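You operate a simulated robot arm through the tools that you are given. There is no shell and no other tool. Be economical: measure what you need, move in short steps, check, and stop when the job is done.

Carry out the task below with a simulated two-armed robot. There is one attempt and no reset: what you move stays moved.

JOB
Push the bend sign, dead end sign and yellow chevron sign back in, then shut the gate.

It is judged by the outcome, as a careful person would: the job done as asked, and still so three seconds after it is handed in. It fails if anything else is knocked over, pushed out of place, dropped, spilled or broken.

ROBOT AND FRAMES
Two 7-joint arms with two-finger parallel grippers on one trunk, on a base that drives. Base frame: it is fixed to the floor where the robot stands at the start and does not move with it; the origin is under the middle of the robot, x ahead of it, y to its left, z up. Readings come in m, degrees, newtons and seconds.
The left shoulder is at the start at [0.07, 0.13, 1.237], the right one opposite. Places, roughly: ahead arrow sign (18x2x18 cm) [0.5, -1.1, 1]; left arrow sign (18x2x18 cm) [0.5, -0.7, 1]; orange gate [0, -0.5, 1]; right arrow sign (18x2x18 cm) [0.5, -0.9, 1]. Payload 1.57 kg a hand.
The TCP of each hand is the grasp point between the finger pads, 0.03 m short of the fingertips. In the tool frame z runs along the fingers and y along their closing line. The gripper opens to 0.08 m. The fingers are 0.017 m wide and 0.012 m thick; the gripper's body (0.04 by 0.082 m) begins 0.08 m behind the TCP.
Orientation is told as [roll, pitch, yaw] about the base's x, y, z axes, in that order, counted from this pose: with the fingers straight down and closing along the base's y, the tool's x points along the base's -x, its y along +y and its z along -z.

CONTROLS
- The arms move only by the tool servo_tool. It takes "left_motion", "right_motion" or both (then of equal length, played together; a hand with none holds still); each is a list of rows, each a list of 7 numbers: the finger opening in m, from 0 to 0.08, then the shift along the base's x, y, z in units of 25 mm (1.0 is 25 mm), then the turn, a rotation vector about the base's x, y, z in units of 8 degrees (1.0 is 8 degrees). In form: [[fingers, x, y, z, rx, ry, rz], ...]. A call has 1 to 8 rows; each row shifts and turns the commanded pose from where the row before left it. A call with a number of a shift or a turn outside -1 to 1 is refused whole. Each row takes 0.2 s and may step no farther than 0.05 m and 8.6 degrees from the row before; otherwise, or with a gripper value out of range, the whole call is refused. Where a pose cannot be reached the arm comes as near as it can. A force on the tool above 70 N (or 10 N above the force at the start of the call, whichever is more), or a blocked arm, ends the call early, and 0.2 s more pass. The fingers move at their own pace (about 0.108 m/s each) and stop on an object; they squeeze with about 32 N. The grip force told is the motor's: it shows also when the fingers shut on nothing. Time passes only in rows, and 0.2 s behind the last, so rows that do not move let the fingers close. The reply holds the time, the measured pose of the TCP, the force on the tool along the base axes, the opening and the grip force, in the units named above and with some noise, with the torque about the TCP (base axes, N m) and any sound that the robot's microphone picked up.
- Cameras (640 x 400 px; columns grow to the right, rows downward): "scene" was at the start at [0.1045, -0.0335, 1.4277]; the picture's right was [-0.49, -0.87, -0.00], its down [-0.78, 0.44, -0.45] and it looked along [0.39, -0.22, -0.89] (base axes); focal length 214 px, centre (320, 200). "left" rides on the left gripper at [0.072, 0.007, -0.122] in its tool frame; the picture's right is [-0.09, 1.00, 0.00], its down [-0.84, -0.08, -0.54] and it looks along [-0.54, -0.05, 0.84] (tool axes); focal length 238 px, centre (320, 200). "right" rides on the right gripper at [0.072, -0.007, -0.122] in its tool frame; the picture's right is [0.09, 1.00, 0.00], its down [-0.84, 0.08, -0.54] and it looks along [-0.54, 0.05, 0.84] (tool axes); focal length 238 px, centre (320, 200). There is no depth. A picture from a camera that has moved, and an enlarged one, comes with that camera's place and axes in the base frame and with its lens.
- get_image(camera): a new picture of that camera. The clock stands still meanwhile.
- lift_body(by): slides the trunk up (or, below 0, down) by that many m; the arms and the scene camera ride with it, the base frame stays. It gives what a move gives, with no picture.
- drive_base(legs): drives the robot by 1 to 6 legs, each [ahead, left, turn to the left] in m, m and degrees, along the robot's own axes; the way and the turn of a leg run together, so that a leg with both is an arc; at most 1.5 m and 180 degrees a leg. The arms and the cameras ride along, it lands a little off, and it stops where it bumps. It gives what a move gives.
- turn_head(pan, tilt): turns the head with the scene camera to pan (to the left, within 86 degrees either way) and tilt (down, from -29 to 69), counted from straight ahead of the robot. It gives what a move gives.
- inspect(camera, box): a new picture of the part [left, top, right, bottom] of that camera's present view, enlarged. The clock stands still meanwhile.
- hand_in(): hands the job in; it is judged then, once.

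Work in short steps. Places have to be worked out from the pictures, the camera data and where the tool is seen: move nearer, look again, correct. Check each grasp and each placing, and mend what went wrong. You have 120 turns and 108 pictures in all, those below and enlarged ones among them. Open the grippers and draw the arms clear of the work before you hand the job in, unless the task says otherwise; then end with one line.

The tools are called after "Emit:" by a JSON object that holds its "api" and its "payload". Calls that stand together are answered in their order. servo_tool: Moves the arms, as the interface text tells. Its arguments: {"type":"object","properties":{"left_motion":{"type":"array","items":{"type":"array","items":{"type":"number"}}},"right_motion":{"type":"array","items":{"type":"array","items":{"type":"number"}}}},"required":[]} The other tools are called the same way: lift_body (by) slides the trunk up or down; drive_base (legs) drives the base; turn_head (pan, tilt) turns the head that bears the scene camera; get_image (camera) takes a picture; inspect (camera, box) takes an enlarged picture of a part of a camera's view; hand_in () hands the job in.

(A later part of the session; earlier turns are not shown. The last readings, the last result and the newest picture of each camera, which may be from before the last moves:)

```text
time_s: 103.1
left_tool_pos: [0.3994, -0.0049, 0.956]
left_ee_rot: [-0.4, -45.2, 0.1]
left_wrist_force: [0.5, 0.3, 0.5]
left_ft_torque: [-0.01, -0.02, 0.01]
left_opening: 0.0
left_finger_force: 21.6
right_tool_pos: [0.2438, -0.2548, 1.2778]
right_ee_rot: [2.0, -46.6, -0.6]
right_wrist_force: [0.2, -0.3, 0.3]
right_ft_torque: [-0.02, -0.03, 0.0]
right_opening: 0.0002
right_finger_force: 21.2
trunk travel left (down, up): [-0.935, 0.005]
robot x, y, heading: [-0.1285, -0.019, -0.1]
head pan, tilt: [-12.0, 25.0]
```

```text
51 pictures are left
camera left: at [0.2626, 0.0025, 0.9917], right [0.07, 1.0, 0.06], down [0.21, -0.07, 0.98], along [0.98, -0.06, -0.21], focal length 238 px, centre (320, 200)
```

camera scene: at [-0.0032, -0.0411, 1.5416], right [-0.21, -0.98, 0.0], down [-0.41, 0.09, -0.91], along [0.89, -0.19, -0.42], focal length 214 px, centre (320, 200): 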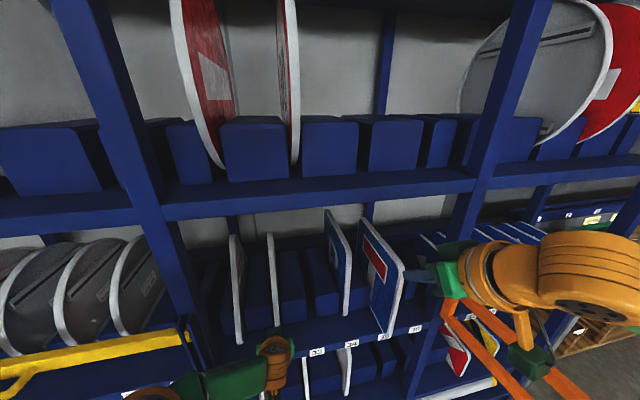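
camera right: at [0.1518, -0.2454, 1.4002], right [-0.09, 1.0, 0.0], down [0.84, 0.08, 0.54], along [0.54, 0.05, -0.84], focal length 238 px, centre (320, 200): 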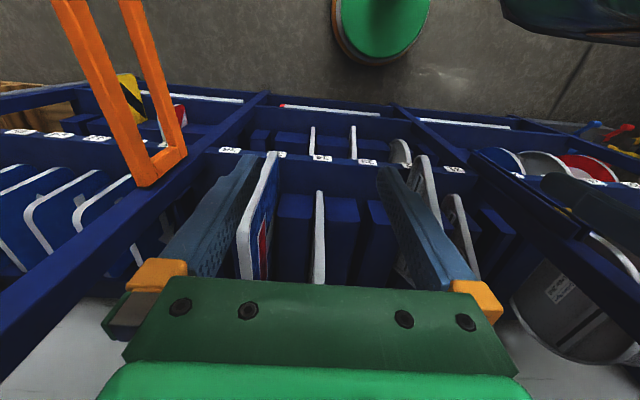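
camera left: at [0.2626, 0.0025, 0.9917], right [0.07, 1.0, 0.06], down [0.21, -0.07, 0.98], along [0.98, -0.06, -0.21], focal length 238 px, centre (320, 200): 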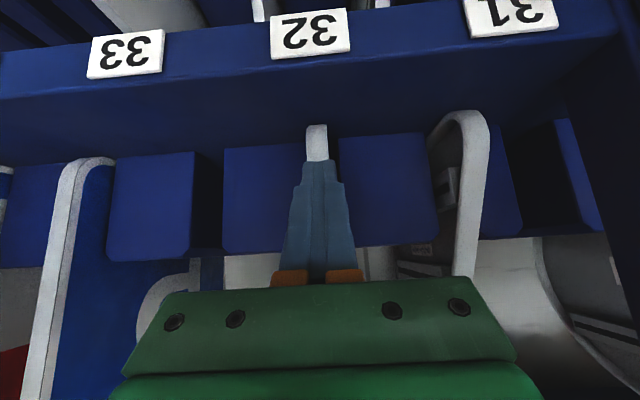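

The bend sign is level with slot 31's. I'll back off 0.2 m, shift right 0.2 m, and reach across with the left hand to y≈−0.335 for the dead end sign.

Emit:
{"api": "drive_base", "payload": {"legs": [[-0.22, 0, 0], [0, -0.2, 0]]}}

Emit:
{"api": "servo_tool", "payload": {"left_motion": [[0, 0, -1, 0, 0, 0, 0], [0, 0, -1, 0, 0, 0, 0], [0, 0, -1, 0, 0, 0, 0], [0, 0, -1, 0, 0, 0, 0], [0, 0, -1, 0, 0, 0, 0]]}}

Emit:
{"api": "get_image", "payload": {"camera": "left"}}

Emit:
{"api": "turn_head", "payload": {"pan": -50, "tilt": 40}}

Emit:
{"api": "get_image", "payload": {"camera": "scene"}}

```text
time_s: 106.0
left_tool_pos: [0.1797, -0.1991, 0.9551]
left_ee_rot: [-0.8, -45.0, 0.3]
left_wrist_force: [1.0, -0.2, 0.1]
left_ft_torque: [-0.03, -0.01, -0.02]
left_opening: 0.0001
left_finger_force: 20.9
right_tool_pos: [0.0236, -0.4475, 1.2793]
right_ee_rot: [1.7, -46.7, -0.3]
right_wrist_force: [0.2, -0.4, -0.8]
right_ft_torque: [-0.01, -0.01, 0.01]
right_opening: 0.0
right_finger_force: 21.4
trunk travel left (down, up): [-0.935, 0.005]
robot x, y, heading: [-0.3417, -0.2199, -0.3]
head pan, tilt: [-12.0, 25.0]
```

```text
time_s: 107.2
left_tool_pos: [0.1796, -0.2532, 0.9559]
left_ee_rot: [-0.4, -45.1, 0.1]
left_wrist_force: [0.9, 0.1, -0.1]
left_ft_torque: [0.0, -0.01, 0.0]
left_opening: 0.0
left_finger_force: 21.5
left hand out of reach, approached as far as the arm can: row 3, 4, 5
right_tool_pos: [0.0248, -0.4526, 1.2789]
right_ee_rot: [2.1, -46.6, -0.7]
right_wrist_force: [0.0, -0.4, 0.2]
right_ft_torque: [0.0, -0.02, -0.02]
right_opening: 0.0003
right_finger_force: 21.3
trunk travel left (down, up): [-0.935, 0.005]
robot x, y, heading: [-0.3469, -0.2181, -0.1]
head pan, tilt: [-12.0, 25.0]
```

```text
50 pictures are left
camera left: at [0.0428, -0.245, 0.9909], right [0.07, 1.0, 0.06], down [0.21, -0.07, 0.98], along [0.98, -0.05, -0.21], focal length 238 px, centre (320, 200)
```

left: 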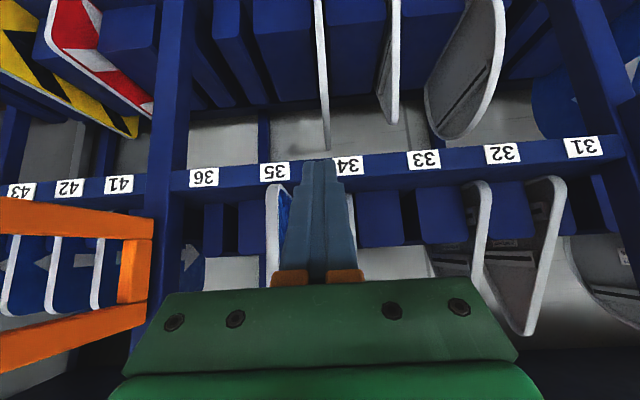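

```text
time_s: 108.2
left_tool_pos: [0.1807, -0.2529, 0.9563]
left_ee_rot: [-0.4, -45.1, 0.1]
left_wrist_force: [-0.1, 0.9, 0.0]
left_ft_torque: [0.01, -0.02, -0.01]
left_opening: 0.0002
left_finger_force: 21.2
right_tool_pos: [0.0246, -0.4521, 1.2795]
right_ee_rot: [2.1, -46.7, -0.6]
right_wrist_force: [0.2, 0.2, 0.0]
right_ft_torque: [0.01, -0.02, -0.05]
right_opening: 0.0002
right_finger_force: 21.0
trunk travel left (down, up): [-0.935, 0.005]
robot x, y, heading: [-0.3455, -0.2141, -0.2]
head pan, tilt: [-50.0, 40.0]
```

```text
49 pictures are left
camera scene: at [-0.2417, -0.2844, 1.5182], right [-0.77, -0.64, 0.0], down [-0.41, 0.49, -0.77], along [0.49, -0.59, -0.64], focal length 214 px, centre (320, 200)
```

scene: 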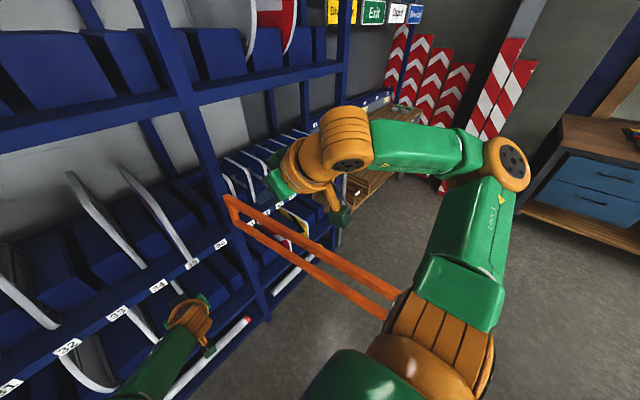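

The left hand's cross reach ends at y≈−0.253; I need ≈−0.325, so I'll shift the base right 0.07 m (trunk stays ~0.1 m clear of the gate, arms above it).

Emit:
{"api": "drive_base", "payload": {"legs": [[0, -0.07, 0]]}}

Emit:
{"api": "drive_base", "payload": {"legs": [[0.08, 0, 0]]}}

Emit:
{"api": "get_image", "payload": {"camera": "left"}}

Emit:
{"api": "turn_head", "payload": {"pan": -80, "tilt": 60}}

Emit:
{"api": "get_image", "payload": {"camera": "scene"}}

```text
time_s: 109.2
left_tool_pos: [0.1783, -0.3133, 0.9565]
left_ee_rot: [-1.2, -45.1, 0.7]
left_wrist_force: [0.2, 0.6, -0.4]
left_ft_torque: [-0.03, -0.01, -0.04]
left_opening: 0.0
left_finger_force: 21.6
right_tool_pos: [0.0233, -0.5114, 1.2799]
right_ee_rot: [1.3, -46.6, 0.0]
right_wrist_force: [-0.3, 1.0, 0.9]
right_ft_torque: [-0.07, 0.01, -0.05]
right_opening: 0.0001
right_finger_force: 21.5
trunk travel left (down, up): [-0.935, 0.005]
robot x, y, heading: [-0.3482, -0.2847, -0.2]
head pan, tilt: [-50.0, 40.0]
```

```text
time_s: 110.3
left_tool_pos: [0.2519, -0.3212, 0.9604]
left_ee_rot: [-0.3, -45.6, 0.2]
left_wrist_force: [-1.1, 0.1, -0.2]
left_ft_torque: [-0.03, -0.02, 0.0]
left_opening: 0.0001
left_finger_force: 21.2
right_tool_pos: [0.0945, -0.5237, 1.2815]
right_ee_rot: [2.1, -47.0, -0.6]
right_wrist_force: [-0.4, -0.7, -0.2]
right_ft_torque: [0.01, 0.02, 0.01]
right_opening: 0.0001
right_finger_force: 21.8
trunk travel left (down, up): [-0.935, 0.005]
robot x, y, heading: [-0.2675, -0.2867, -0.3]
head pan, tilt: [-50.0, 40.0]
```

```text
48 pictures are left
camera left: at [0.1155, -0.3148, 0.9938], right [0.07, 1.0, 0.06], down [0.2, -0.07, 0.98], along [0.98, -0.05, -0.2], focal length 238 px, centre (320, 200)
```

left: 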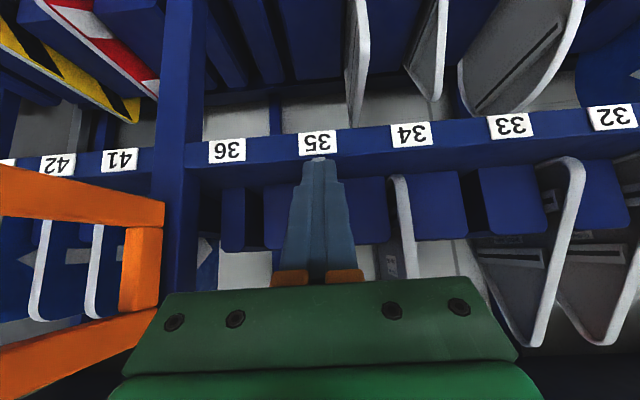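

```text
time_s: 111.2
left_tool_pos: [0.2597, -0.3201, 0.9542]
left_ee_rot: [-0.4, -44.9, 0.2]
left_wrist_force: [0.0, -0.5, -0.2]
left_ft_torque: [-0.02, 0.0, 0.0]
left_opening: 0.0001
left_finger_force: 20.8
right_tool_pos: [0.1054, -0.5217, 1.2773]
right_ee_rot: [2.0, -46.5, -0.5]
right_wrist_force: [0.0, 0.0, 0.1]
right_ft_torque: [-0.01, 0.04, -0.04]
right_opening: 0.0
right_finger_force: 21.8
trunk travel left (down, up): [-0.935, 0.005]
robot x, y, heading: [-0.2708, -0.2846, -0.4]
head pan, tilt: [-80.0, 60.0]
```

```text
47 pictures are left
camera scene: at [-0.2035, -0.3543, 1.4914], right [-0.99, -0.17, 0.0], down [-0.15, 0.85, -0.5], along [0.08, -0.49, -0.87], focal length 214 px, centre (320, 200)
```

scene: 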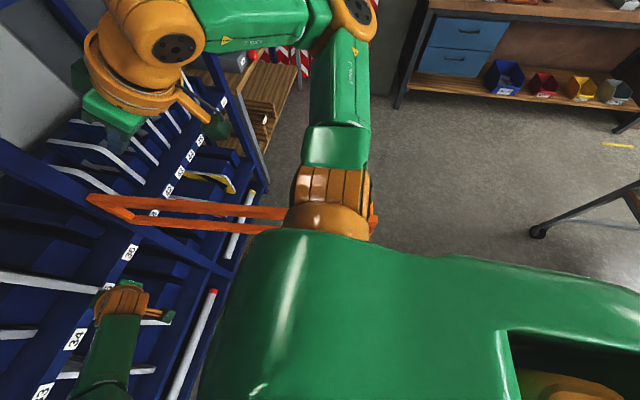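

No contact with the gate; the fingertips are lined up with slot 35 and the dead end edge is hidden right behind them. I'll drive forward in steps.

Emit:
{"api": "drive_base", "payload": {"legs": [[0.06, 0, 0]]}}

Emit:
{"api": "get_image", "payload": {"camera": "left"}}

Emit:
{"api": "turn_head", "payload": {"pan": -25, "tilt": 45}}

Emit:
{"api": "get_image", "payload": {"camera": "scene"}}

```text
time_s: 112.2
left_tool_pos: [0.3116, -0.3212, 0.9602]
left_ee_rot: [-0.4, -45.5, 0.2]
left_wrist_force: [-1.0, -0.3, -0.5]
left_ft_torque: [0.01, -0.01, -0.02]
left_opening: 0.0
left_finger_force: 20.7
right_tool_pos: [0.1541, -0.522, 1.2812]
right_ee_rot: [2.1, -47.1, -0.6]
right_wrist_force: [-0.6, 0.0, 0.8]
right_ft_torque: [-0.04, -0.04, -0.02]
right_opening: 0.0004
right_finger_force: 21.2
trunk travel left (down, up): [-0.935, 0.005]
robot x, y, heading: [-0.2041, -0.2887, -0.3]
head pan, tilt: [-80.0, 60.0]
```

```text
46 pictures are left
camera left: at [0.1752, -0.3143, 0.9937], right [0.07, 1.0, 0.06], down [0.2, -0.07, 0.98], along [0.98, -0.05, -0.2], focal length 238 px, centre (320, 200)
```

left: 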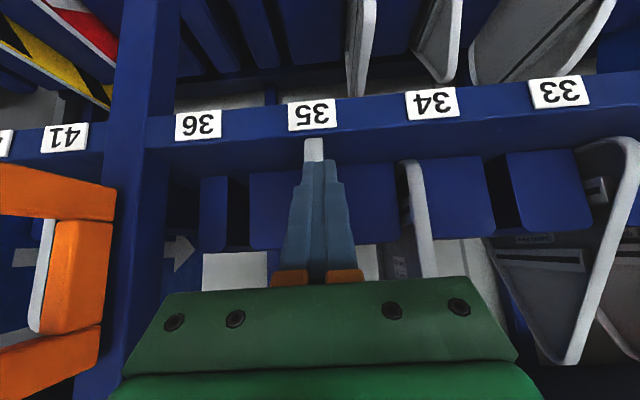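

```text
time_s: 113.4
left_tool_pos: [0.3189, -0.3222, 0.9568]
left_ee_rot: [-0.4, -45.1, 0.1]
left_wrist_force: [-0.7, -0.8, -0.2]
left_ft_torque: [0.01, 0.04, 0.01]
left_opening: 0.0
left_finger_force: 21.1
right_tool_pos: [0.162, -0.5219, 1.2791]
right_ee_rot: [2.0, -46.7, -0.5]
right_wrist_force: [-0.7, 1.7, -0.4]
right_ft_torque: [0.0, -0.01, 0.0]
right_opening: 0.0
right_finger_force: 21.0
trunk travel left (down, up): [-0.935, 0.005]
robot x, y, heading: [-0.2041, -0.2868, -0.1]
head pan, tilt: [-25.0, 45.0]
```

```text
45 pictures are left
camera scene: at [-0.0848, -0.3238, 1.511], right [-0.43, -0.9, 0.0], down [-0.64, 0.3, -0.71], along [0.64, -0.3, -0.71], focal length 214 px, centre (320, 200)
```

scene: 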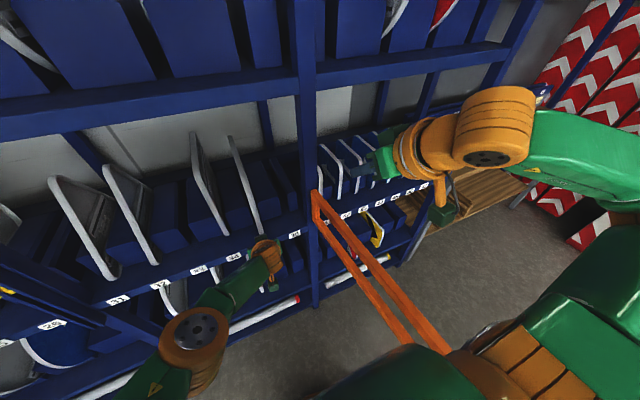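

Dead end front ≈0.37, P ≈0.448. Push on by driving.

Emit:
{"api": "drive_base", "payload": {"legs": [[0.05, 0, 0]]}}

Emit:
{"api": "drive_base", "payload": {"legs": [[0.03, 0, 0]]}}

Emit:
{"api": "get_image", "payload": {"camera": "left"}}

```text
time_s: 114.3
left_tool_pos: [0.3617, -0.3202, 0.9585]
left_ee_rot: [-0.3, -45.3, 0.1]
left_wrist_force: [-0.7, 0.2, -0.3]
left_ft_torque: [0.01, -0.01, 0.02]
left_opening: 0.0
left_finger_force: 21.6
right_tool_pos: [0.2042, -0.5217, 1.2814]
right_ee_rot: [2.1, -46.9, -0.6]
right_wrist_force: [-0.4, -0.5, 1.0]
right_ft_torque: [0.0, -0.03, 0.01]
right_opening: 0.0
right_finger_force: 20.4
trunk travel left (down, up): [-0.935, 0.005]
robot x, y, heading: [-0.161, -0.2876, -0.2]
head pan, tilt: [-25.0, 45.0]
```

```text
time_s: 115.2
left_tool_pos: [0.395, -0.3216, 0.9578]
left_ee_rot: [-0.5, -45.3, 0.1]
left_wrist_force: [-0.4, -0.8, -0.4]
left_ft_torque: [0.01, -0.01, 0.06]
left_opening: 0.0001
left_finger_force: 21.3
right_tool_pos: [0.238, -0.5235, 1.2804]
right_ee_rot: [2.0, -46.8, -0.5]
right_wrist_force: [-0.9, -0.2, 0.4]
right_ft_torque: [0.03, -0.03, 0.0]
right_opening: 0.0
right_finger_force: 21.4
trunk travel left (down, up): [-0.935, 0.005]
robot x, y, heading: [-0.1233, -0.2851, -0.4]
head pan, tilt: [-25.0, 45.0]
```

```text
44 pictures are left
camera left: at [0.2582, -0.3146, 0.9921], right [0.07, 1.0, 0.06], down [0.2, -0.07, 0.98], along [0.98, -0.05, -0.21], focal length 238 px, centre (320, 200)
```

left: 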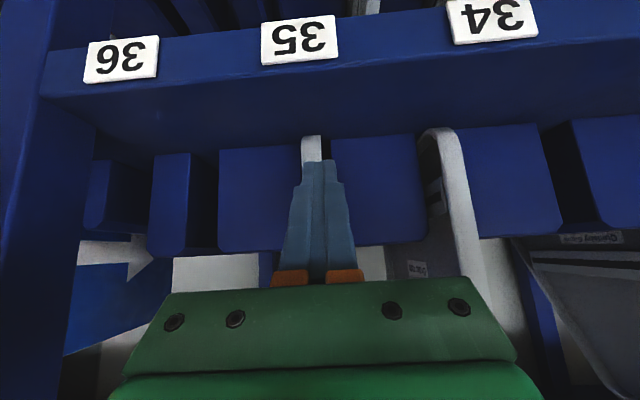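

About 1 cm remaining.

Emit:
{"api": "drive_base", "payload": {"legs": [[0.012, 0, 0]]}}

Emit:
{"api": "get_image", "payload": {"camera": "left"}}

Emit:
{"api": "get_image", "payload": {"camera": "scene"}}

```text
time_s: 115.9
left_tool_pos: [0.4087, -0.321, 0.9558]
left_ee_rot: [-0.4, -45.1, 0.2]
left_wrist_force: [0.5, -0.8, -0.4]
left_ft_torque: [0.0, -0.03, -0.02]
left_opening: 0.0
left_finger_force: 22.0
right_tool_pos: [0.2518, -0.5224, 1.2795]
right_ee_rot: [2.1, -46.7, -0.6]
right_wrist_force: [-0.8, -0.3, 0.5]
right_ft_torque: [0.0, -0.03, -0.01]
right_opening: 0.0
right_finger_force: 21.5
trunk travel left (down, up): [-0.935, 0.005]
robot x, y, heading: [-0.1155, -0.2878, -0.4]
head pan, tilt: [-25.0, 45.0]
```

```text
43 pictures are left
camera left: at [0.2722, -0.3147, 0.9913], right [0.07, 1.0, 0.06], down [0.21, -0.07, 0.98], along [0.98, -0.05, -0.21], focal length 238 px, centre (320, 200)
```

left: 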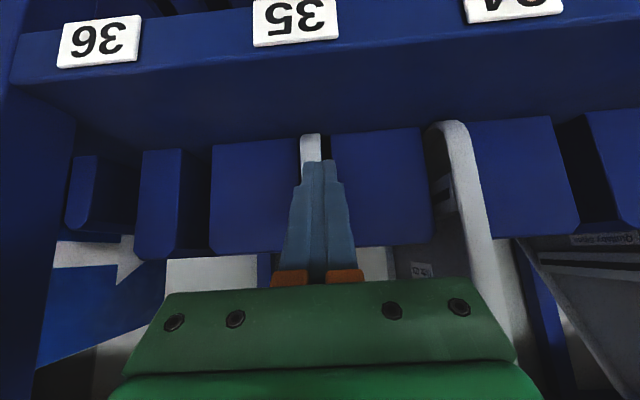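

```text
42 pictures are left
camera scene: at [0.0058, -0.324, 1.5111], right [-0.43, -0.9, 0.0], down [-0.64, 0.3, -0.71], along [0.64, -0.3, -0.71], focal length 214 px, centre (320, 200)
```

scene: 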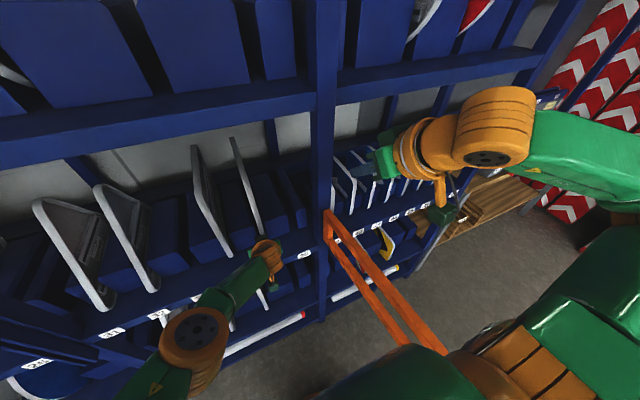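

Level with P within a few mm. A final 4 mm nudge, then I'll back off.

Emit:
{"api": "servo_tool", "payload": {"left_motion": [[0, 0.16, 0, 0, 0, 0, 0], [0, 0, 0, 0, 0, 0, 0]]}}

Emit:
{"api": "drive_base", "payload": {"legs": [[-0.3, 0, 0], [0, 0.25, 0]]}}

Emit:
{"api": "turn_head", "payload": {"pan": -30, "tilt": 35}}

Emit:
{"api": "get_image", "payload": {"camera": "scene"}}

Emit:
{"api": "get_image", "payload": {"camera": "left"}}

```text
time_s: 116.5
left_tool_pos: [0.4106, -0.3221, 0.9567]
left_ee_rot: [-0.5, -44.9, 0.0]
left_wrist_force: [-0.6, 0.3, -0.5]
left_ft_torque: [-0.02, -0.02, 0.01]
left_opening: 0.0
left_finger_force: 21.4
left hand out of reach, approached as far as the arm can: row 1
right_tool_pos: [0.254, -0.5217, 1.2786]
right_ee_rot: [2.0, -46.5, -0.5]
right_wrist_force: [-0.3, -0.2, -0.8]
right_ft_torque: [0.02, -0.01, -0.04]
right_opening: 0.0
right_finger_force: 21.4
trunk travel left (down, up): [-0.935, 0.005]
robot x, y, heading: [-0.1143, -0.285, -0.3]
head pan, tilt: [-25.0, 45.0]
```

```text
time_s: 120.0
left_tool_pos: [0.1133, -0.0695, 0.956]
left_ee_rot: [0.0, -45.1, 0.2]
left_wrist_force: [-0.5, -0.9, 1.0]
left_ft_torque: [0.02, -0.02, 0.0]
left_opening: 0.0
left_finger_force: 21.4
right_tool_pos: [-0.0416, -0.2725, 1.279]
right_ee_rot: [2.2, -46.6, -0.4]
right_wrist_force: [0.7, -0.2, 0.8]
right_ft_torque: [0.01, 0.0, 0.03]
right_opening: 0.0
right_finger_force: 21.6
trunk travel left (down, up): [-0.935, 0.005]
robot x, y, heading: [-0.4123, -0.0357, 0.2]
head pan, tilt: [-25.0, 45.0]
```

```text
time_s: 120.7
left_tool_pos: [0.1127, -0.0658, 0.9549]
left_ee_rot: [-0.4, -45.1, 0.3]
left_wrist_force: [-0.3, -0.7, 0.0]
left_ft_torque: [0.0, -0.01, -0.02]
left_opening: 0.0003
left_finger_force: 21.5
right_tool_pos: [-0.042, -0.2687, 1.2793]
right_ee_rot: [2.1, -46.6, -0.1]
right_wrist_force: [-0.6, -0.4, -0.6]
right_ft_torque: [-0.05, 0.02, 0.02]
right_opening: 0.0
right_finger_force: 21.8
trunk travel left (down, up): [-0.935, 0.005]
robot x, y, heading: [-0.4177, -0.0372, 0.1]
head pan, tilt: [-30.0, 35.0]
```

```text
41 pictures are left
camera scene: at [-0.287, -0.0819, 1.5256], right [-0.5, -0.87, 0.0], down [-0.5, 0.29, -0.82], along [0.71, -0.41, -0.57], focal length 214 px, centre (320, 200)
```

scene: 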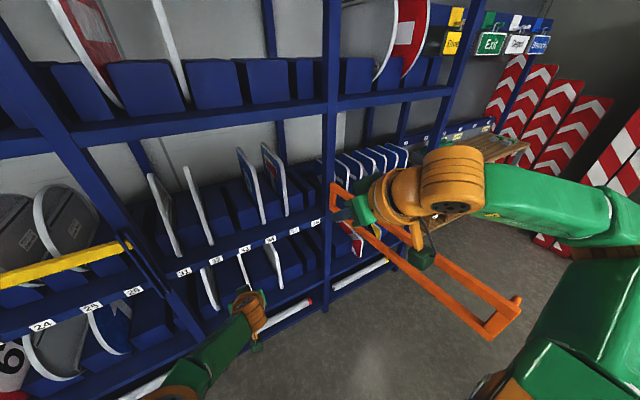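

```text
40 pictures are left
camera left: at [-0.0242, -0.0612, 0.9907], right [0.06, 1.0, 0.06], down [0.21, -0.07, 0.98], along [0.98, -0.05, -0.21], focal length 238 px, centre (320, 200)
```

left: 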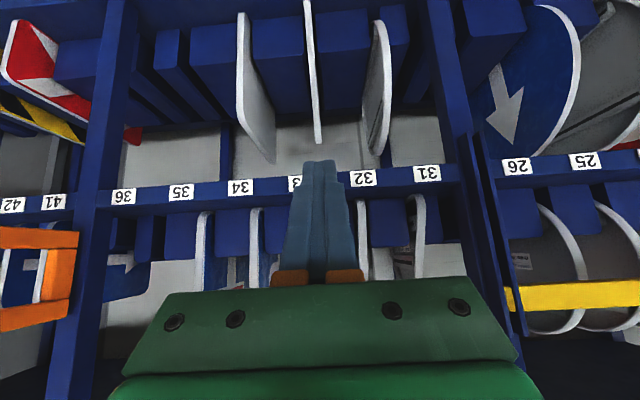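

All four signs in slots 31–35 are now level. Next, the gate: it swings toward +y over this bay, so I'll push its −y face with the right hand (that elbow points away from the gate). First back off, retract the left hand upward and set up the right hand.

Emit:
{"api": "drive_base", "payload": {"legs": [[-0.52, 0, 0]]}}

Emit:
{"api": "servo_tool", "payload": {"left_motion": [[0, -0.6, 0, 1, 0, 0, 0], [0, -0.6, 0, 1, 0, 0, 0], [0, -0.6, 0, 1, 0, 0, 0], [0, -0.6, 0, 1, 0, 0, 0], [0, -0.6, 0, 1, 0, 0, 0], [0, -0.6, 0, 1, 0, 0, 0]], "right_motion": [[0, 0.6, 0.4, -1, 0, 0, 0], [0, 0.6, 0.4, -1, 0, 0, 0], [0, 0.6, 0.4, -1, 0, 0, 0], [0, 0.6, 0.4, -1, 0, 0, 0], [0, 0.6, 0.4, -1, 0, 0, 0], [0, 0.6, 0.4, -1, 0, 0, 0]]}}

Emit:
{"api": "servo_tool", "payload": {"left_motion": [[0, -0.6, 0.5, 1, 0, 0, 0], [0, -0.6, 0.5, 1, 0, 0, 0], [0, -0.6, 0.5, 1, 0, 0, 0], [0, -0.6, 0.5, 1, 0, 0, 0], [0, 0, 0.5, 1, 0, 0, 0], [0, 0, 0.5, 1, 0, 0, 0]], "right_motion": [[0, 0.6, 0.4, -1, 0, 0, 0], [0, 0.6, 0.4, -1, 0, 0, 0], [0, 0.6, 0.4, -1, 0, 0, 0], [0, 0.6, 0.4, -0.4, 0, 0, 0], [0, 0, 0, 0, 0, 0, 0], [0, 0, 0, 0, 0, 0, 0]]}}

```text
time_s: 123.7
left_tool_pos: [-0.4053, -0.0694, 0.9553]
left_ee_rot: [-0.5, -45.0, 0.4]
left_wrist_force: [0.4, -0.8, -0.6]
left_ft_torque: [0.02, 0.02, 0.01]
left_opening: 0.0
left_finger_force: 21.7
right_tool_pos: [-0.5606, -0.2692, 1.2778]
right_ee_rot: [2.1, -46.5, -0.2]
right_wrist_force: [-0.6, 0.4, -0.8]
right_ft_torque: [-0.02, 0.0, 0.01]
right_opening: 0.0
right_finger_force: 21.9
trunk travel left (down, up): [-0.935, 0.005]
robot x, y, heading: [-0.9363, -0.0379, 0.0]
head pan, tilt: [-30.0, 35.0]
```

```text
time_s: 125.1
left_tool_pos: [-0.4973, -0.068, 1.1056]
left_ee_rot: [-0.4, -45.0, 0.4]
left_wrist_force: [-0.5, 0.2, 0.4]
left_ft_torque: [-0.01, -0.02, 0.0]
left_opening: 0.0002
left_finger_force: 21.3
right_tool_pos: [-0.4719, -0.2084, 1.1286]
right_ee_rot: [2.0, -46.6, -0.3]
right_wrist_force: [0.4, 0.3, 1.1]
right_ft_torque: [0.02, 0.0, 0.0]
right_opening: 0.0002
right_finger_force: 21.2
trunk travel left (down, up): [-0.935, 0.005]
robot x, y, heading: [-0.932, -0.0342, 0.1]
head pan, tilt: [-30.0, 35.0]
```

```text
time_s: 126.5
left_tool_pos: [-0.5575, 0.0077, 1.2568]
left_ee_rot: [-0.5, -45.1, 0.4]
left_wrist_force: [-0.9, 0.3, 0.8]
left_ft_torque: [0.02, 0.03, -0.02]
left_opening: 0.0
left_finger_force: 20.8
right_tool_pos: [-0.4346, -0.1973, 1.0802]
right_ee_rot: [2.0, -46.7, -0.2]
right_wrist_force: [-0.4, -0.1, 0.1]
right_ft_torque: [0.02, 0.0, -0.01]
right_opening: 0.0004
right_finger_force: 21.9
right hand out of reach, approached as far as the arm can: row 2, 3, 4
trunk travel left (down, up): [-0.935, 0.005]
robot x, y, heading: [-0.9303, -0.036, 0.4]
head pan, tilt: [-30.0, 35.0]
```

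The right hand is at 0.495 m ahead, −0.16 m. I'll lower the trunk 5 cm so it sits at gate height, then go to the −y side of the gate tip.

Emit:
{"api": "lift_body", "payload": {"by": -0.05}}

Emit:
{"api": "drive_base", "payload": {"legs": [[0, -0.62, -0.4], [0.2, 0, 0]]}}

Emit:
{"api": "turn_head", "payload": {"pan": -10, "tilt": 45}}

Emit:
{"api": "get_image", "payload": {"camera": "scene"}}

Emit:
{"api": "get_image", "payload": {"camera": "right"}}

```text
time_s: 127.5
left_tool_pos: [-0.557, 0.0064, 1.2069]
left_ee_rot: [-0.4, -45.1, 0.4]
left_wrist_force: [-0.2, -0.1, -0.3]
left_ft_torque: [-0.02, 0.05, 0.04]
left_opening: 0.0
left_finger_force: 21.2
right_tool_pos: [-0.4347, -0.1968, 1.029]
right_ee_rot: [2.0, -46.6, -0.1]
right_wrist_force: [0.9, -1.1, 0.2]
right_ft_torque: [0.02, 0.0, 0.0]
right_opening: 0.0
right_finger_force: 21.2
trunk travel left (down, up): [-0.885, 0.055]
robot x, y, heading: [-0.9327, -0.0364, 0.3]
head pan, tilt: [-30.0, 35.0]
```

```text
time_s: 132.1
left_tool_pos: [-0.3632, -0.61, 1.2086]
left_ee_rot: [-0.4, -45.4, 0.2]
left_wrist_force: [-0.6, -0.4, -0.6]
left_ft_torque: [0.01, -0.02, 0.02]
left_opening: 0.0
left_finger_force: 22.0
right_tool_pos: [-0.2419, -0.8155, 1.0316]
right_ee_rot: [2.0, -46.8, -0.5]
right_wrist_force: [-0.6, 0.5, 0.2]
right_ft_torque: [0.01, 0.01, 0.02]
right_opening: 0.0
right_finger_force: 20.9
trunk travel left (down, up): [-0.885, 0.055]
robot x, y, heading: [-0.7341, -0.6514, -0.3]
head pan, tilt: [-30.0, 35.0]
```

```text
time_s: 132.9
left_tool_pos: [-0.3589, -0.6108, 1.2056]
left_ee_rot: [-0.4, -45.0, 0.2]
left_wrist_force: [-0.2, 0.4, -0.2]
left_ft_torque: [-0.01, 0.02, 0.0]
left_opening: 0.0
left_finger_force: 21.2
right_tool_pos: [-0.2387, -0.8153, 1.0305]
right_ee_rot: [2.0, -46.5, -0.5]
right_wrist_force: [-0.2, -0.7, 0.4]
right_ft_torque: [-0.02, 0.01, 0.0]
right_opening: 0.0001
right_finger_force: 21.2
trunk travel left (down, up): [-0.885, 0.055]
robot x, y, heading: [-0.7304, -0.6507, -0.1]
head pan, tilt: [-10.0, 45.0]
```

```text
39 pictures are left
camera scene: at [-0.6046, -0.6677, 1.4609], right [-0.18, -0.98, 0.0], down [-0.7, 0.13, -0.71], along [0.7, -0.13, -0.71], focal length 214 px, centre (320, 200)
```

scene: 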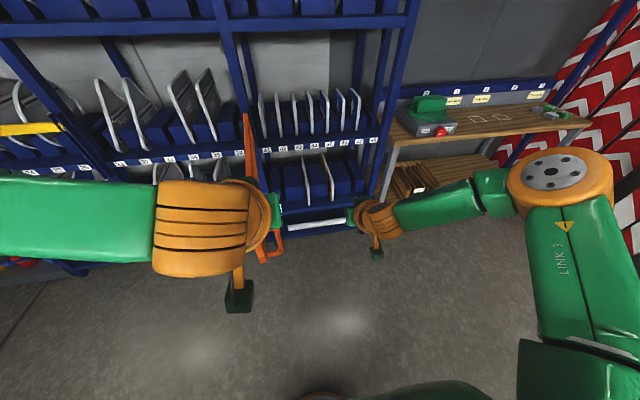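

```text
38 pictures are left
camera right: at [-0.3763, -0.8235, 1.0607], right [-0.08, 1.0, -0.04], down [0.18, 0.06, 0.98], along [0.98, 0.07, -0.18], focal length 238 px, centre (320, 200)
```

right: 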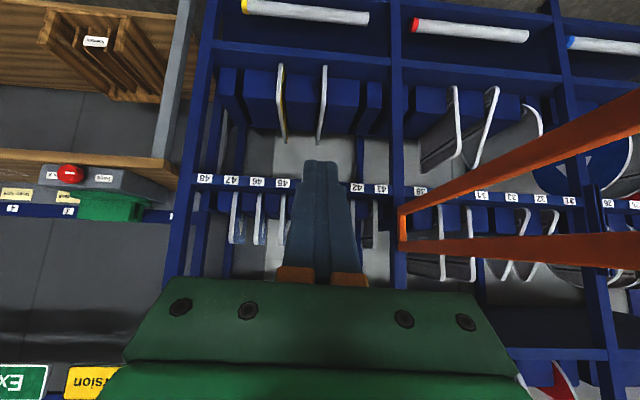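

The gate lies right beside the right hand (handle ≈(−0.3,−0.59)). I'll go ahead 5 cm and then left until contact.

Emit:
{"api": "drive_base", "payload": {"legs": [[0.05, 0, 0], [0, 0.17, 0]]}}

Emit:
{"api": "get_image", "payload": {"camera": "right"}}

Emit:
{"api": "turn_head", "payload": {"pan": -22, "tilt": 50}}

Emit:
{"api": "get_image", "payload": {"camera": "scene"}}

```text
time_s: 134.9
left_tool_pos: [-0.3085, -0.4453, 1.2057]
left_ee_rot: [-0.1, -45.1, -0.1]
left_wrist_force: [0.5, 0.3, -1.2]
left_ft_torque: [0.0, 0.01, 0.02]
left_opening: 0.0001
left_finger_force: 21.6
right_tool_pos: [-0.1875, -0.6478, 1.0287]
right_ee_rot: [2.3, -46.5, -0.7]
right_wrist_force: [0.2, -0.4, -0.9]
right_ft_torque: [0.04, -0.04, 0.0]
right_opening: 0.0
right_finger_force: 21.2
trunk travel left (down, up): [-0.885, 0.055]
robot x, y, heading: [-0.6851, -0.4798, -0.2]
head pan, tilt: [-10.0, 45.0]
```

```text
37 pictures are left
camera right: at [-0.3255, -0.657, 1.0599], right [-0.08, 1.0, -0.04], down [0.18, 0.05, 0.98], along [0.98, 0.07, -0.18], focal length 238 px, centre (320, 200)
```

right: 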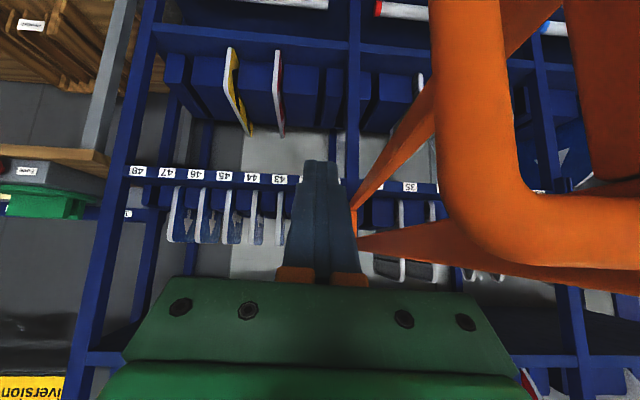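

```text
time_s: 135.7
left_tool_pos: [-0.3096, -0.4409, 1.2058]
left_ee_rot: [-0.4, -45.2, 0.1]
left_wrist_force: [-1.0, 0.3, -0.2]
left_ft_torque: [0.0, 0.01, -0.02]
left_opening: 0.0
left_finger_force: 21.3
right_tool_pos: [-0.1879, -0.6464, 1.0306]
right_ee_rot: [2.0, -46.6, -0.5]
right_wrist_force: [0.4, -1.1, -0.1]
right_ft_torque: [-0.04, -0.02, 0.01]
right_opening: 0.0
right_finger_force: 21.1
trunk travel left (down, up): [-0.885, 0.055]
robot x, y, heading: [-0.6823, -0.482, -0.3]
head pan, tilt: [-22.0, 50.0]
```

```text
36 pictures are left
camera scene: at [-0.5635, -0.5129, 1.454], right [-0.38, -0.93, 0.0], down [-0.71, 0.29, -0.64], along [0.6, -0.24, -0.77], focal length 214 px, centre (320, 200)
```

scene: 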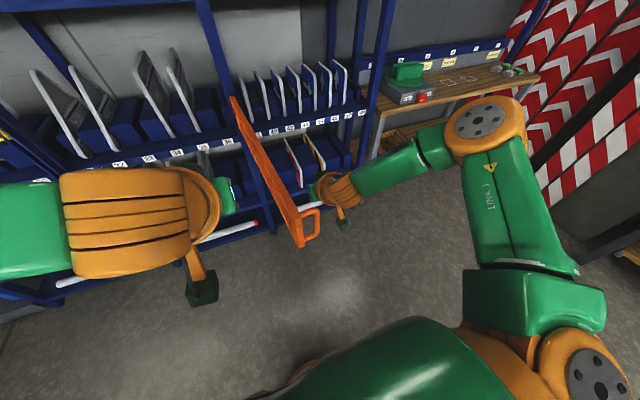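

The wrist camera would hit the handle at this depth, so I'll back up 9 cm so that only the fingers meet the handle, then move left.

Emit:
{"api": "drive_base", "payload": {"legs": [[-0.085, 0, 0], [0, 0.07, 0]]}}

Emit:
{"api": "get_image", "payload": {"camera": "right"}}

Emit:
{"api": "get_image", "payload": {"camera": "scene"}}

```text
time_s: 137.3
left_tool_pos: [-0.392, -0.3801, 1.2047]
left_ee_rot: [0.2, -44.9, -0.4]
left_wrist_force: [0.4, -0.7, -0.4]
left_ft_torque: [0.05, -0.02, 0.03]
left_opening: 0.0001
left_finger_force: 20.8
right_tool_pos: [-0.2724, -0.5828, 1.0265]
right_ee_rot: [2.6, -46.3, -1.1]
right_wrist_force: [0.2, -0.7, 0.4]
right_ft_torque: [0.04, -0.02, 0.04]
right_opening: 0.0001
right_finger_force: 21.6
trunk travel left (down, up): [-0.885, 0.055]
robot x, y, heading: [-0.7683, -0.4138, -0.5]
head pan, tilt: [-22.0, 50.0]
```

```text
35 pictures are left
camera right: at [-0.4094, -0.5916, 1.0586], right [-0.08, 1.0, -0.04], down [0.18, 0.05, 0.98], along [0.98, 0.07, -0.19], focal length 238 px, centre (320, 200)
```

right: 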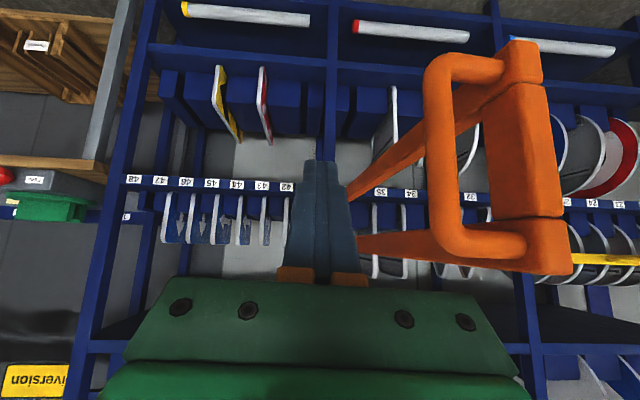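

```text
34 pictures are left
camera scene: at [-0.6456, -0.4533, 1.4534], right [-0.38, -0.93, -0.01], down [-0.71, 0.3, -0.64], along [0.59, -0.24, -0.77], focal length 214 px, centre (320, 200)
```

scene: 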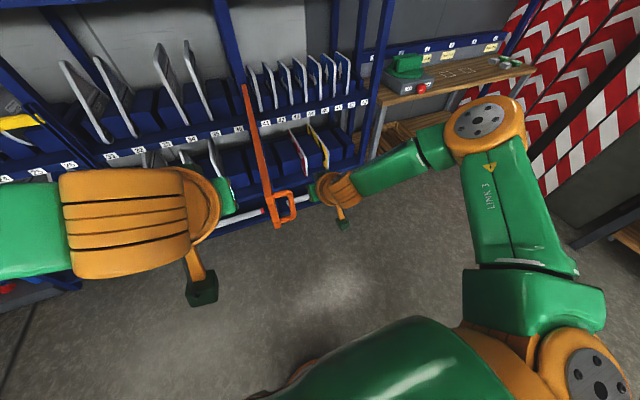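

There's about 5 cm left to contact with the handle. I'll move left 0.1 m and watch the gate.

Emit:
{"api": "drive_base", "payload": {"legs": [[0, 0.1, 0.5]]}}

Emit:
{"api": "get_image", "payload": {"camera": "right"}}

Emit:
{"api": "get_image", "payload": {"camera": "scene"}}

```text
time_s: 138.5
left_tool_pos: [-0.3957, -0.2739, 1.2055]
left_ee_rot: [0.0, -45.1, 0.2]
left_wrist_force: [-1.1, 0.5, 0.4]
left_ft_torque: [-0.01, 0.0, 0.01]
left_opening: 0.0002
left_finger_force: 20.8
right_tool_pos: [-0.2731, -0.4768, 1.0294]
right_ee_rot: [2.4, -46.6, -0.4]
right_wrist_force: [0.5, 0.0, -0.1]
right_ft_torque: [0.01, -0.01, 0.03]
right_opening: 0.0001
right_finger_force: 21.3
trunk travel left (down, up): [-0.885, 0.055]
robot x, y, heading: [-0.7685, -0.31, 0.1]
head pan, tilt: [-22.0, 50.0]
```

```text
33 pictures are left
camera right: at [-0.4101, -0.4863, 1.0598], right [-0.09, 1.0, -0.04], down [0.18, 0.05, 0.98], along [0.98, 0.08, -0.18], focal length 238 px, centre (320, 200)
```

right: 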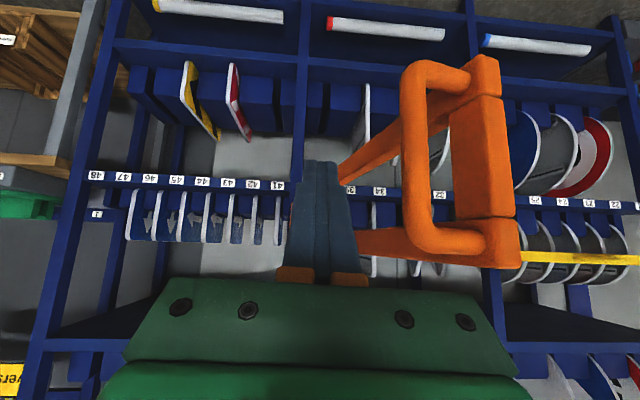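

```text
32 pictures are left
camera scene: at [-0.6483, -0.3489, 1.4538], right [-0.37, -0.93, -0.01], down [-0.71, 0.29, -0.64], along [0.6, -0.23, -0.77], focal length 214 px, centre (320, 200)
```

scene: 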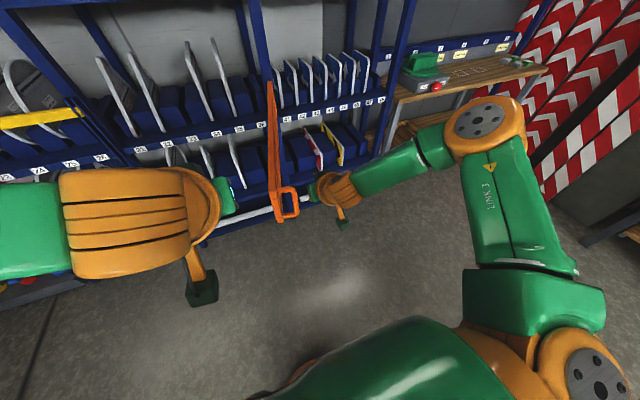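

The fingertips are already pushing on the gate bars and it swings freely. I'll follow its arc with short base moves, one waypoint at a time.

Emit:
{"api": "drive_base", "payload": {"legs": [[0.043, 0.142, 0]]}}

Emit:
{"api": "get_image", "payload": {"camera": "right"}}

```text
time_s: 139.9
left_tool_pos: [-0.3527, -0.1296, 1.2075]
left_ee_rot: [-0.2, -45.2, 0.3]
left_wrist_force: [0.3, -0.6, -0.5]
left_ft_torque: [0.02, 0.02, 0.0]
left_opening: 0.0
left_finger_force: 21.5
right_tool_pos: [-0.2306, -0.3318, 1.0295]
right_ee_rot: [2.2, -46.6, -0.3]
right_wrist_force: [-0.2, -0.4, 0.6]
right_ft_torque: [0.02, 0.04, 0.0]
right_opening: 0.0
right_finger_force: 21.0
trunk travel left (down, up): [-0.885, 0.055]
robot x, y, heading: [-0.7265, -0.1682, 0.3]
head pan, tilt: [-22.0, 50.0]
```

```text
31 pictures are left
camera right: at [-0.3686, -0.342, 1.0605], right [-0.09, 1.0, -0.04], down [0.18, 0.05, 0.98], along [0.98, 0.08, -0.18], focal length 238 px, centre (320, 200)
```

right: 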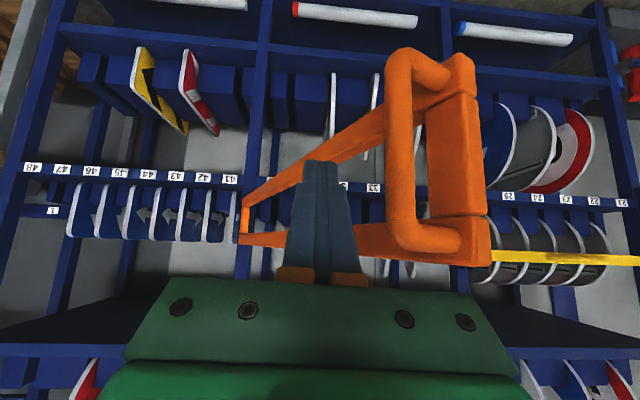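

The gate follows. Next waypoint.

Emit:
{"api": "drive_base", "payload": {"legs": [[0.055, 0.14, 0]]}}

Emit:
{"api": "get_image", "payload": {"camera": "right"}}

Emit:
{"api": "get_image", "payload": {"camera": "scene"}}

```text
time_s: 141.2
left_tool_pos: [-0.2988, 0.0091, 1.2073]
left_ee_rot: [-0.1, -45.2, 0.1]
left_wrist_force: [0.2, -0.3, 0.3]
left_ft_torque: [-0.01, 0.02, 0.03]
left_opening: 0.0
left_finger_force: 21.5
right_tool_pos: [-0.1777, -0.1943, 1.0292]
right_ee_rot: [2.1, -46.6, -0.5]
right_wrist_force: [-0.5, -0.2, 0.0]
right_ft_torque: [0.01, -0.02, 0.0]
right_opening: 0.0
right_finger_force: 21.6
trunk travel left (down, up): [-0.885, 0.055]
robot x, y, heading: [-0.676, -0.0313, 0.2]
head pan, tilt: [-22.0, 50.0]
```

```text
30 pictures are left
camera right: at [-0.315, -0.2037, 1.0606], right [-0.08, 1.0, -0.04], down [0.18, 0.05, 0.98], along [0.98, 0.08, -0.18], focal length 238 px, centre (320, 200)
```

right: 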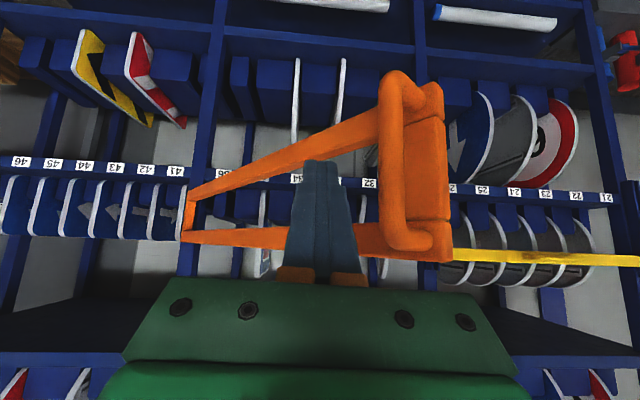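

```text
29 pictures are left
camera scene: at [-0.5535, -0.0648, 1.454], right [-0.37, -0.93, 0.0], down [-0.71, 0.29, -0.64], along [0.6, -0.24, -0.77], focal length 214 px, centre (320, 200)
```

scene: 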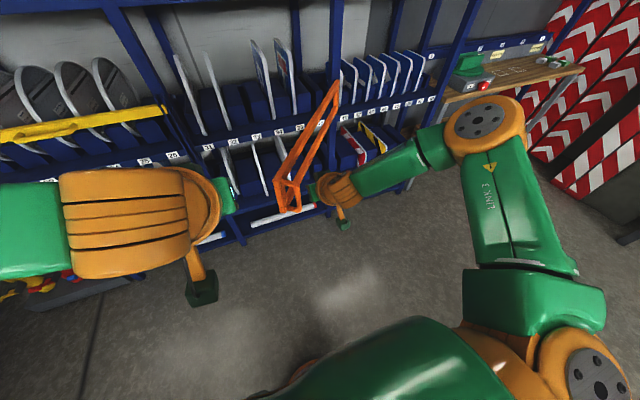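

Swinging nicely (≈30°). Next: move ahead and left.

Emit:
{"api": "drive_base", "payload": {"legs": [[0.11, 0.09, 0]]}}

Emit:
{"api": "get_image", "payload": {"camera": "right"}}

```text
time_s: 142.6
left_tool_pos: [-0.1918, 0.099, 1.2075]
left_ee_rot: [-0.3, -45.2, 0.1]
left_wrist_force: [-0.5, -0.7, -0.5]
left_ft_torque: [-0.02, -0.01, 0.0]
left_opening: 0.0001
left_finger_force: 20.7
right_tool_pos: [-0.069, -0.1057, 1.0317]
right_ee_rot: [2.1, -46.7, -0.4]
right_wrist_force: [0.0, 0.6, 0.4]
right_ft_torque: [0.02, -0.03, -0.01]
right_opening: 0.0001
right_finger_force: 21.4
trunk travel left (down, up): [-0.885, 0.055]
robot x, y, heading: [-0.5617, 0.0631, 0.0]
head pan, tilt: [-22.0, 50.0]
```

```text
28 pictures are left
camera right: at [-0.2078, -0.1139, 1.0613], right [-0.08, 1.0, -0.04], down [0.18, 0.06, 0.98], along [0.98, 0.07, -0.18], focal length 238 px, centre (320, 200)
```

right: 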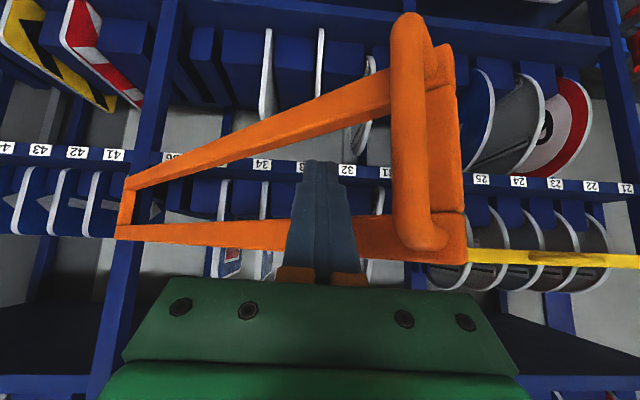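

The gate is at about 45°. To push on the top bar rather than through the gap, I'll ease back 2 cm, raise the trunk 3.5 cm, and continue.

Emit:
{"api": "drive_base", "payload": {"legs": [[-0.03, 0, 0]]}}

Emit:
{"api": "lift_body", "payload": {"by": 0.035}}

Emit:
{"api": "drive_base", "payload": {"legs": [[0.13, 0.02, 0]]}}

Emit:
{"api": "get_image", "payload": {"camera": "right"}}

Emit:
{"api": "get_image", "payload": {"camera": "scene"}}

```text
time_s: 143.4
left_tool_pos: [-0.2122, 0.1019, 1.2028]
left_ee_rot: [-0.5, -44.7, 0.4]
left_wrist_force: [1.0, -0.6, 0.1]
left_ft_torque: [0.01, 0.05, -0.01]
left_opening: 0.0
left_finger_force: 21.5
right_tool_pos: [-0.0918, -0.103, 1.0257]
right_ee_rot: [1.9, -46.2, -0.4]
right_wrist_force: [0.4, 0.2, -0.8]
right_ft_torque: [0.01, 0.02, 0.03]
right_opening: 0.0
right_finger_force: 21.5
trunk travel left (down, up): [-0.885, 0.055]
robot x, y, heading: [-0.5932, 0.0624, 0.5]
head pan, tilt: [-22.0, 50.0]
```

```text
time_s: 144.2
left_tool_pos: [-0.2184, 0.1017, 1.2416]
left_ee_rot: [-0.5, -45.0, 0.4]
left_wrist_force: [0.1, 0.9, 0.0]
left_ft_torque: [0.01, -0.01, 0.0]
left_opening: 0.0002
left_finger_force: 21.3
right_tool_pos: [-0.0965, -0.1023, 1.0649]
right_ee_rot: [1.9, -46.5, -0.3]
right_wrist_force: [-0.6, -0.2, -0.5]
right_ft_torque: [-0.02, -0.01, 0.01]
right_opening: 0.0001
right_finger_force: 21.8
trunk travel left (down, up): [-0.92, 0.02]
robot x, y, heading: [-0.5922, 0.0596, 0.1]
head pan, tilt: [-22.0, 50.0]
```

```text
time_s: 145.5
left_tool_pos: [-0.0946, 0.1211, 1.2433]
left_ee_rot: [-0.4, -45.3, 0.3]
left_wrist_force: [-0.2, -0.1, -0.4]
left_ft_torque: [-0.03, -0.05, 0.02]
left_opening: 0.0
left_finger_force: 21.2
right_tool_pos: [0.0278, -0.0834, 1.0662]
right_ee_rot: [2.0, -46.8, -0.3]
right_wrist_force: [-0.4, -0.7, 0.0]
right_ft_torque: [-0.02, -0.04, -0.02]
right_opening: 0.0
right_finger_force: 21.5
trunk travel left (down, up): [-0.92, 0.02]
robot x, y, heading: [-0.4671, 0.0759, -0.0]
head pan, tilt: [-22.0, 50.0]
```

```text
27 pictures are left
camera right: at [-0.1104, -0.0922, 1.0971], right [-0.08, 1.0, -0.04], down [0.18, 0.06, 0.98], along [0.98, 0.07, -0.18], focal length 238 px, centre (320, 200)
```

right: 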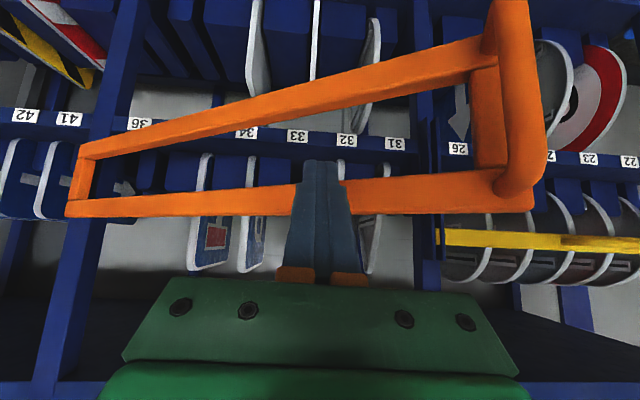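

```text
26 pictures are left
camera scene: at [-0.3498, 0.0481, 1.4894], right [-0.37, -0.93, 0.0], down [-0.71, 0.29, -0.65], along [0.6, -0.24, -0.76], focal length 214 px, centre (320, 200)
```

scene: 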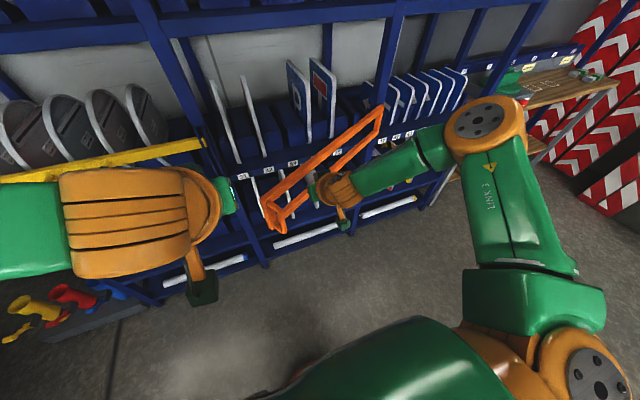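

Around 50° now. Continue ahead.

Emit:
{"api": "drive_base", "payload": {"legs": [[0.13, 0.0, 0]]}}

Emit:
{"api": "drive_base", "payload": {"legs": [[0.08, 0.0, 0]]}}

Emit:
{"api": "get_image", "payload": {"camera": "right"}}

Emit:
{"api": "get_image", "payload": {"camera": "scene"}}

```text
time_s: 146.8
left_tool_pos: [0.0341, 0.1223, 1.2426]
left_ee_rot: [-0.5, -45.4, 0.4]
left_wrist_force: [-0.5, 0.1, 0.7]
left_ft_torque: [0.04, -0.01, 0.0]
left_opening: 0.0
left_finger_force: 21.1
right_tool_pos: [0.158, -0.0823, 1.0675]
right_ee_rot: [2.0, -46.8, -0.2]
right_wrist_force: [-0.8, -0.1, -0.6]
right_ft_torque: [0.0, -0.01, 0.02]
right_opening: 0.0
right_finger_force: 21.5
trunk travel left (down, up): [-0.92, 0.02]
robot x, y, heading: [-0.3353, 0.0778, 0.4]
head pan, tilt: [-22.0, 50.0]
```

```text
time_s: 147.8
left_tool_pos: [0.1097, 0.123, 1.2435]
left_ee_rot: [-0.5, -45.5, 0.4]
left_wrist_force: [-1.1, 0.0, -1.0]
left_ft_torque: [0.02, 0.04, 0.02]
left_opening: 0.0
left_finger_force: 21.3
right_tool_pos: [0.2349, -0.0818, 1.0682]
right_ee_rot: [2.0, -47.0, -0.3]
right_wrist_force: [-0.7, 0.1, 0.2]
right_ft_torque: [0.0, -0.01, -0.02]
right_opening: 0.0
right_finger_force: 21.3
trunk travel left (down, up): [-0.92, 0.02]
robot x, y, heading: [-0.2578, 0.0804, 0.0]
head pan, tilt: [-22.0, 50.0]
```

```text
25 pictures are left
camera right: at [0.0954, -0.0908, 1.0984], right [-0.08, 1.0, -0.04], down [0.17, 0.06, 0.98], along [0.98, 0.07, -0.18], focal length 238 px, centre (320, 200)
```

right: 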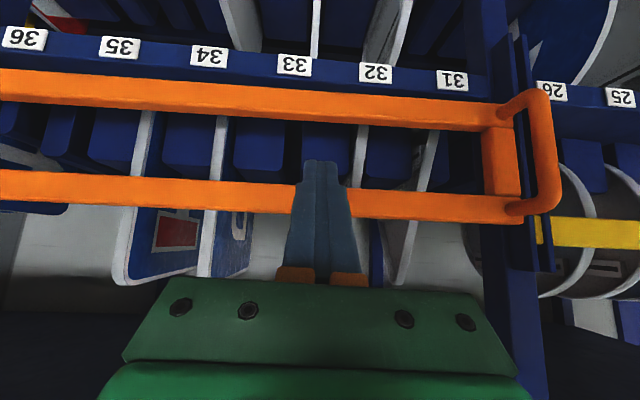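

```text
24 pictures are left
camera scene: at [-0.1455, 0.0494, 1.4899], right [-0.37, -0.93, 0.0], down [-0.71, 0.29, -0.65], along [0.6, -0.24, -0.76], focal length 214 px, centre (320, 200)
```

scene: 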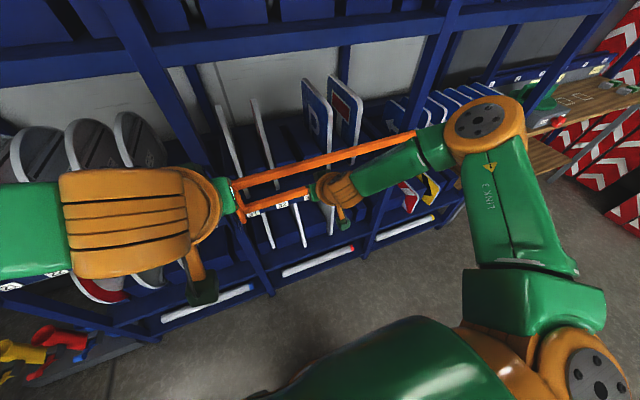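

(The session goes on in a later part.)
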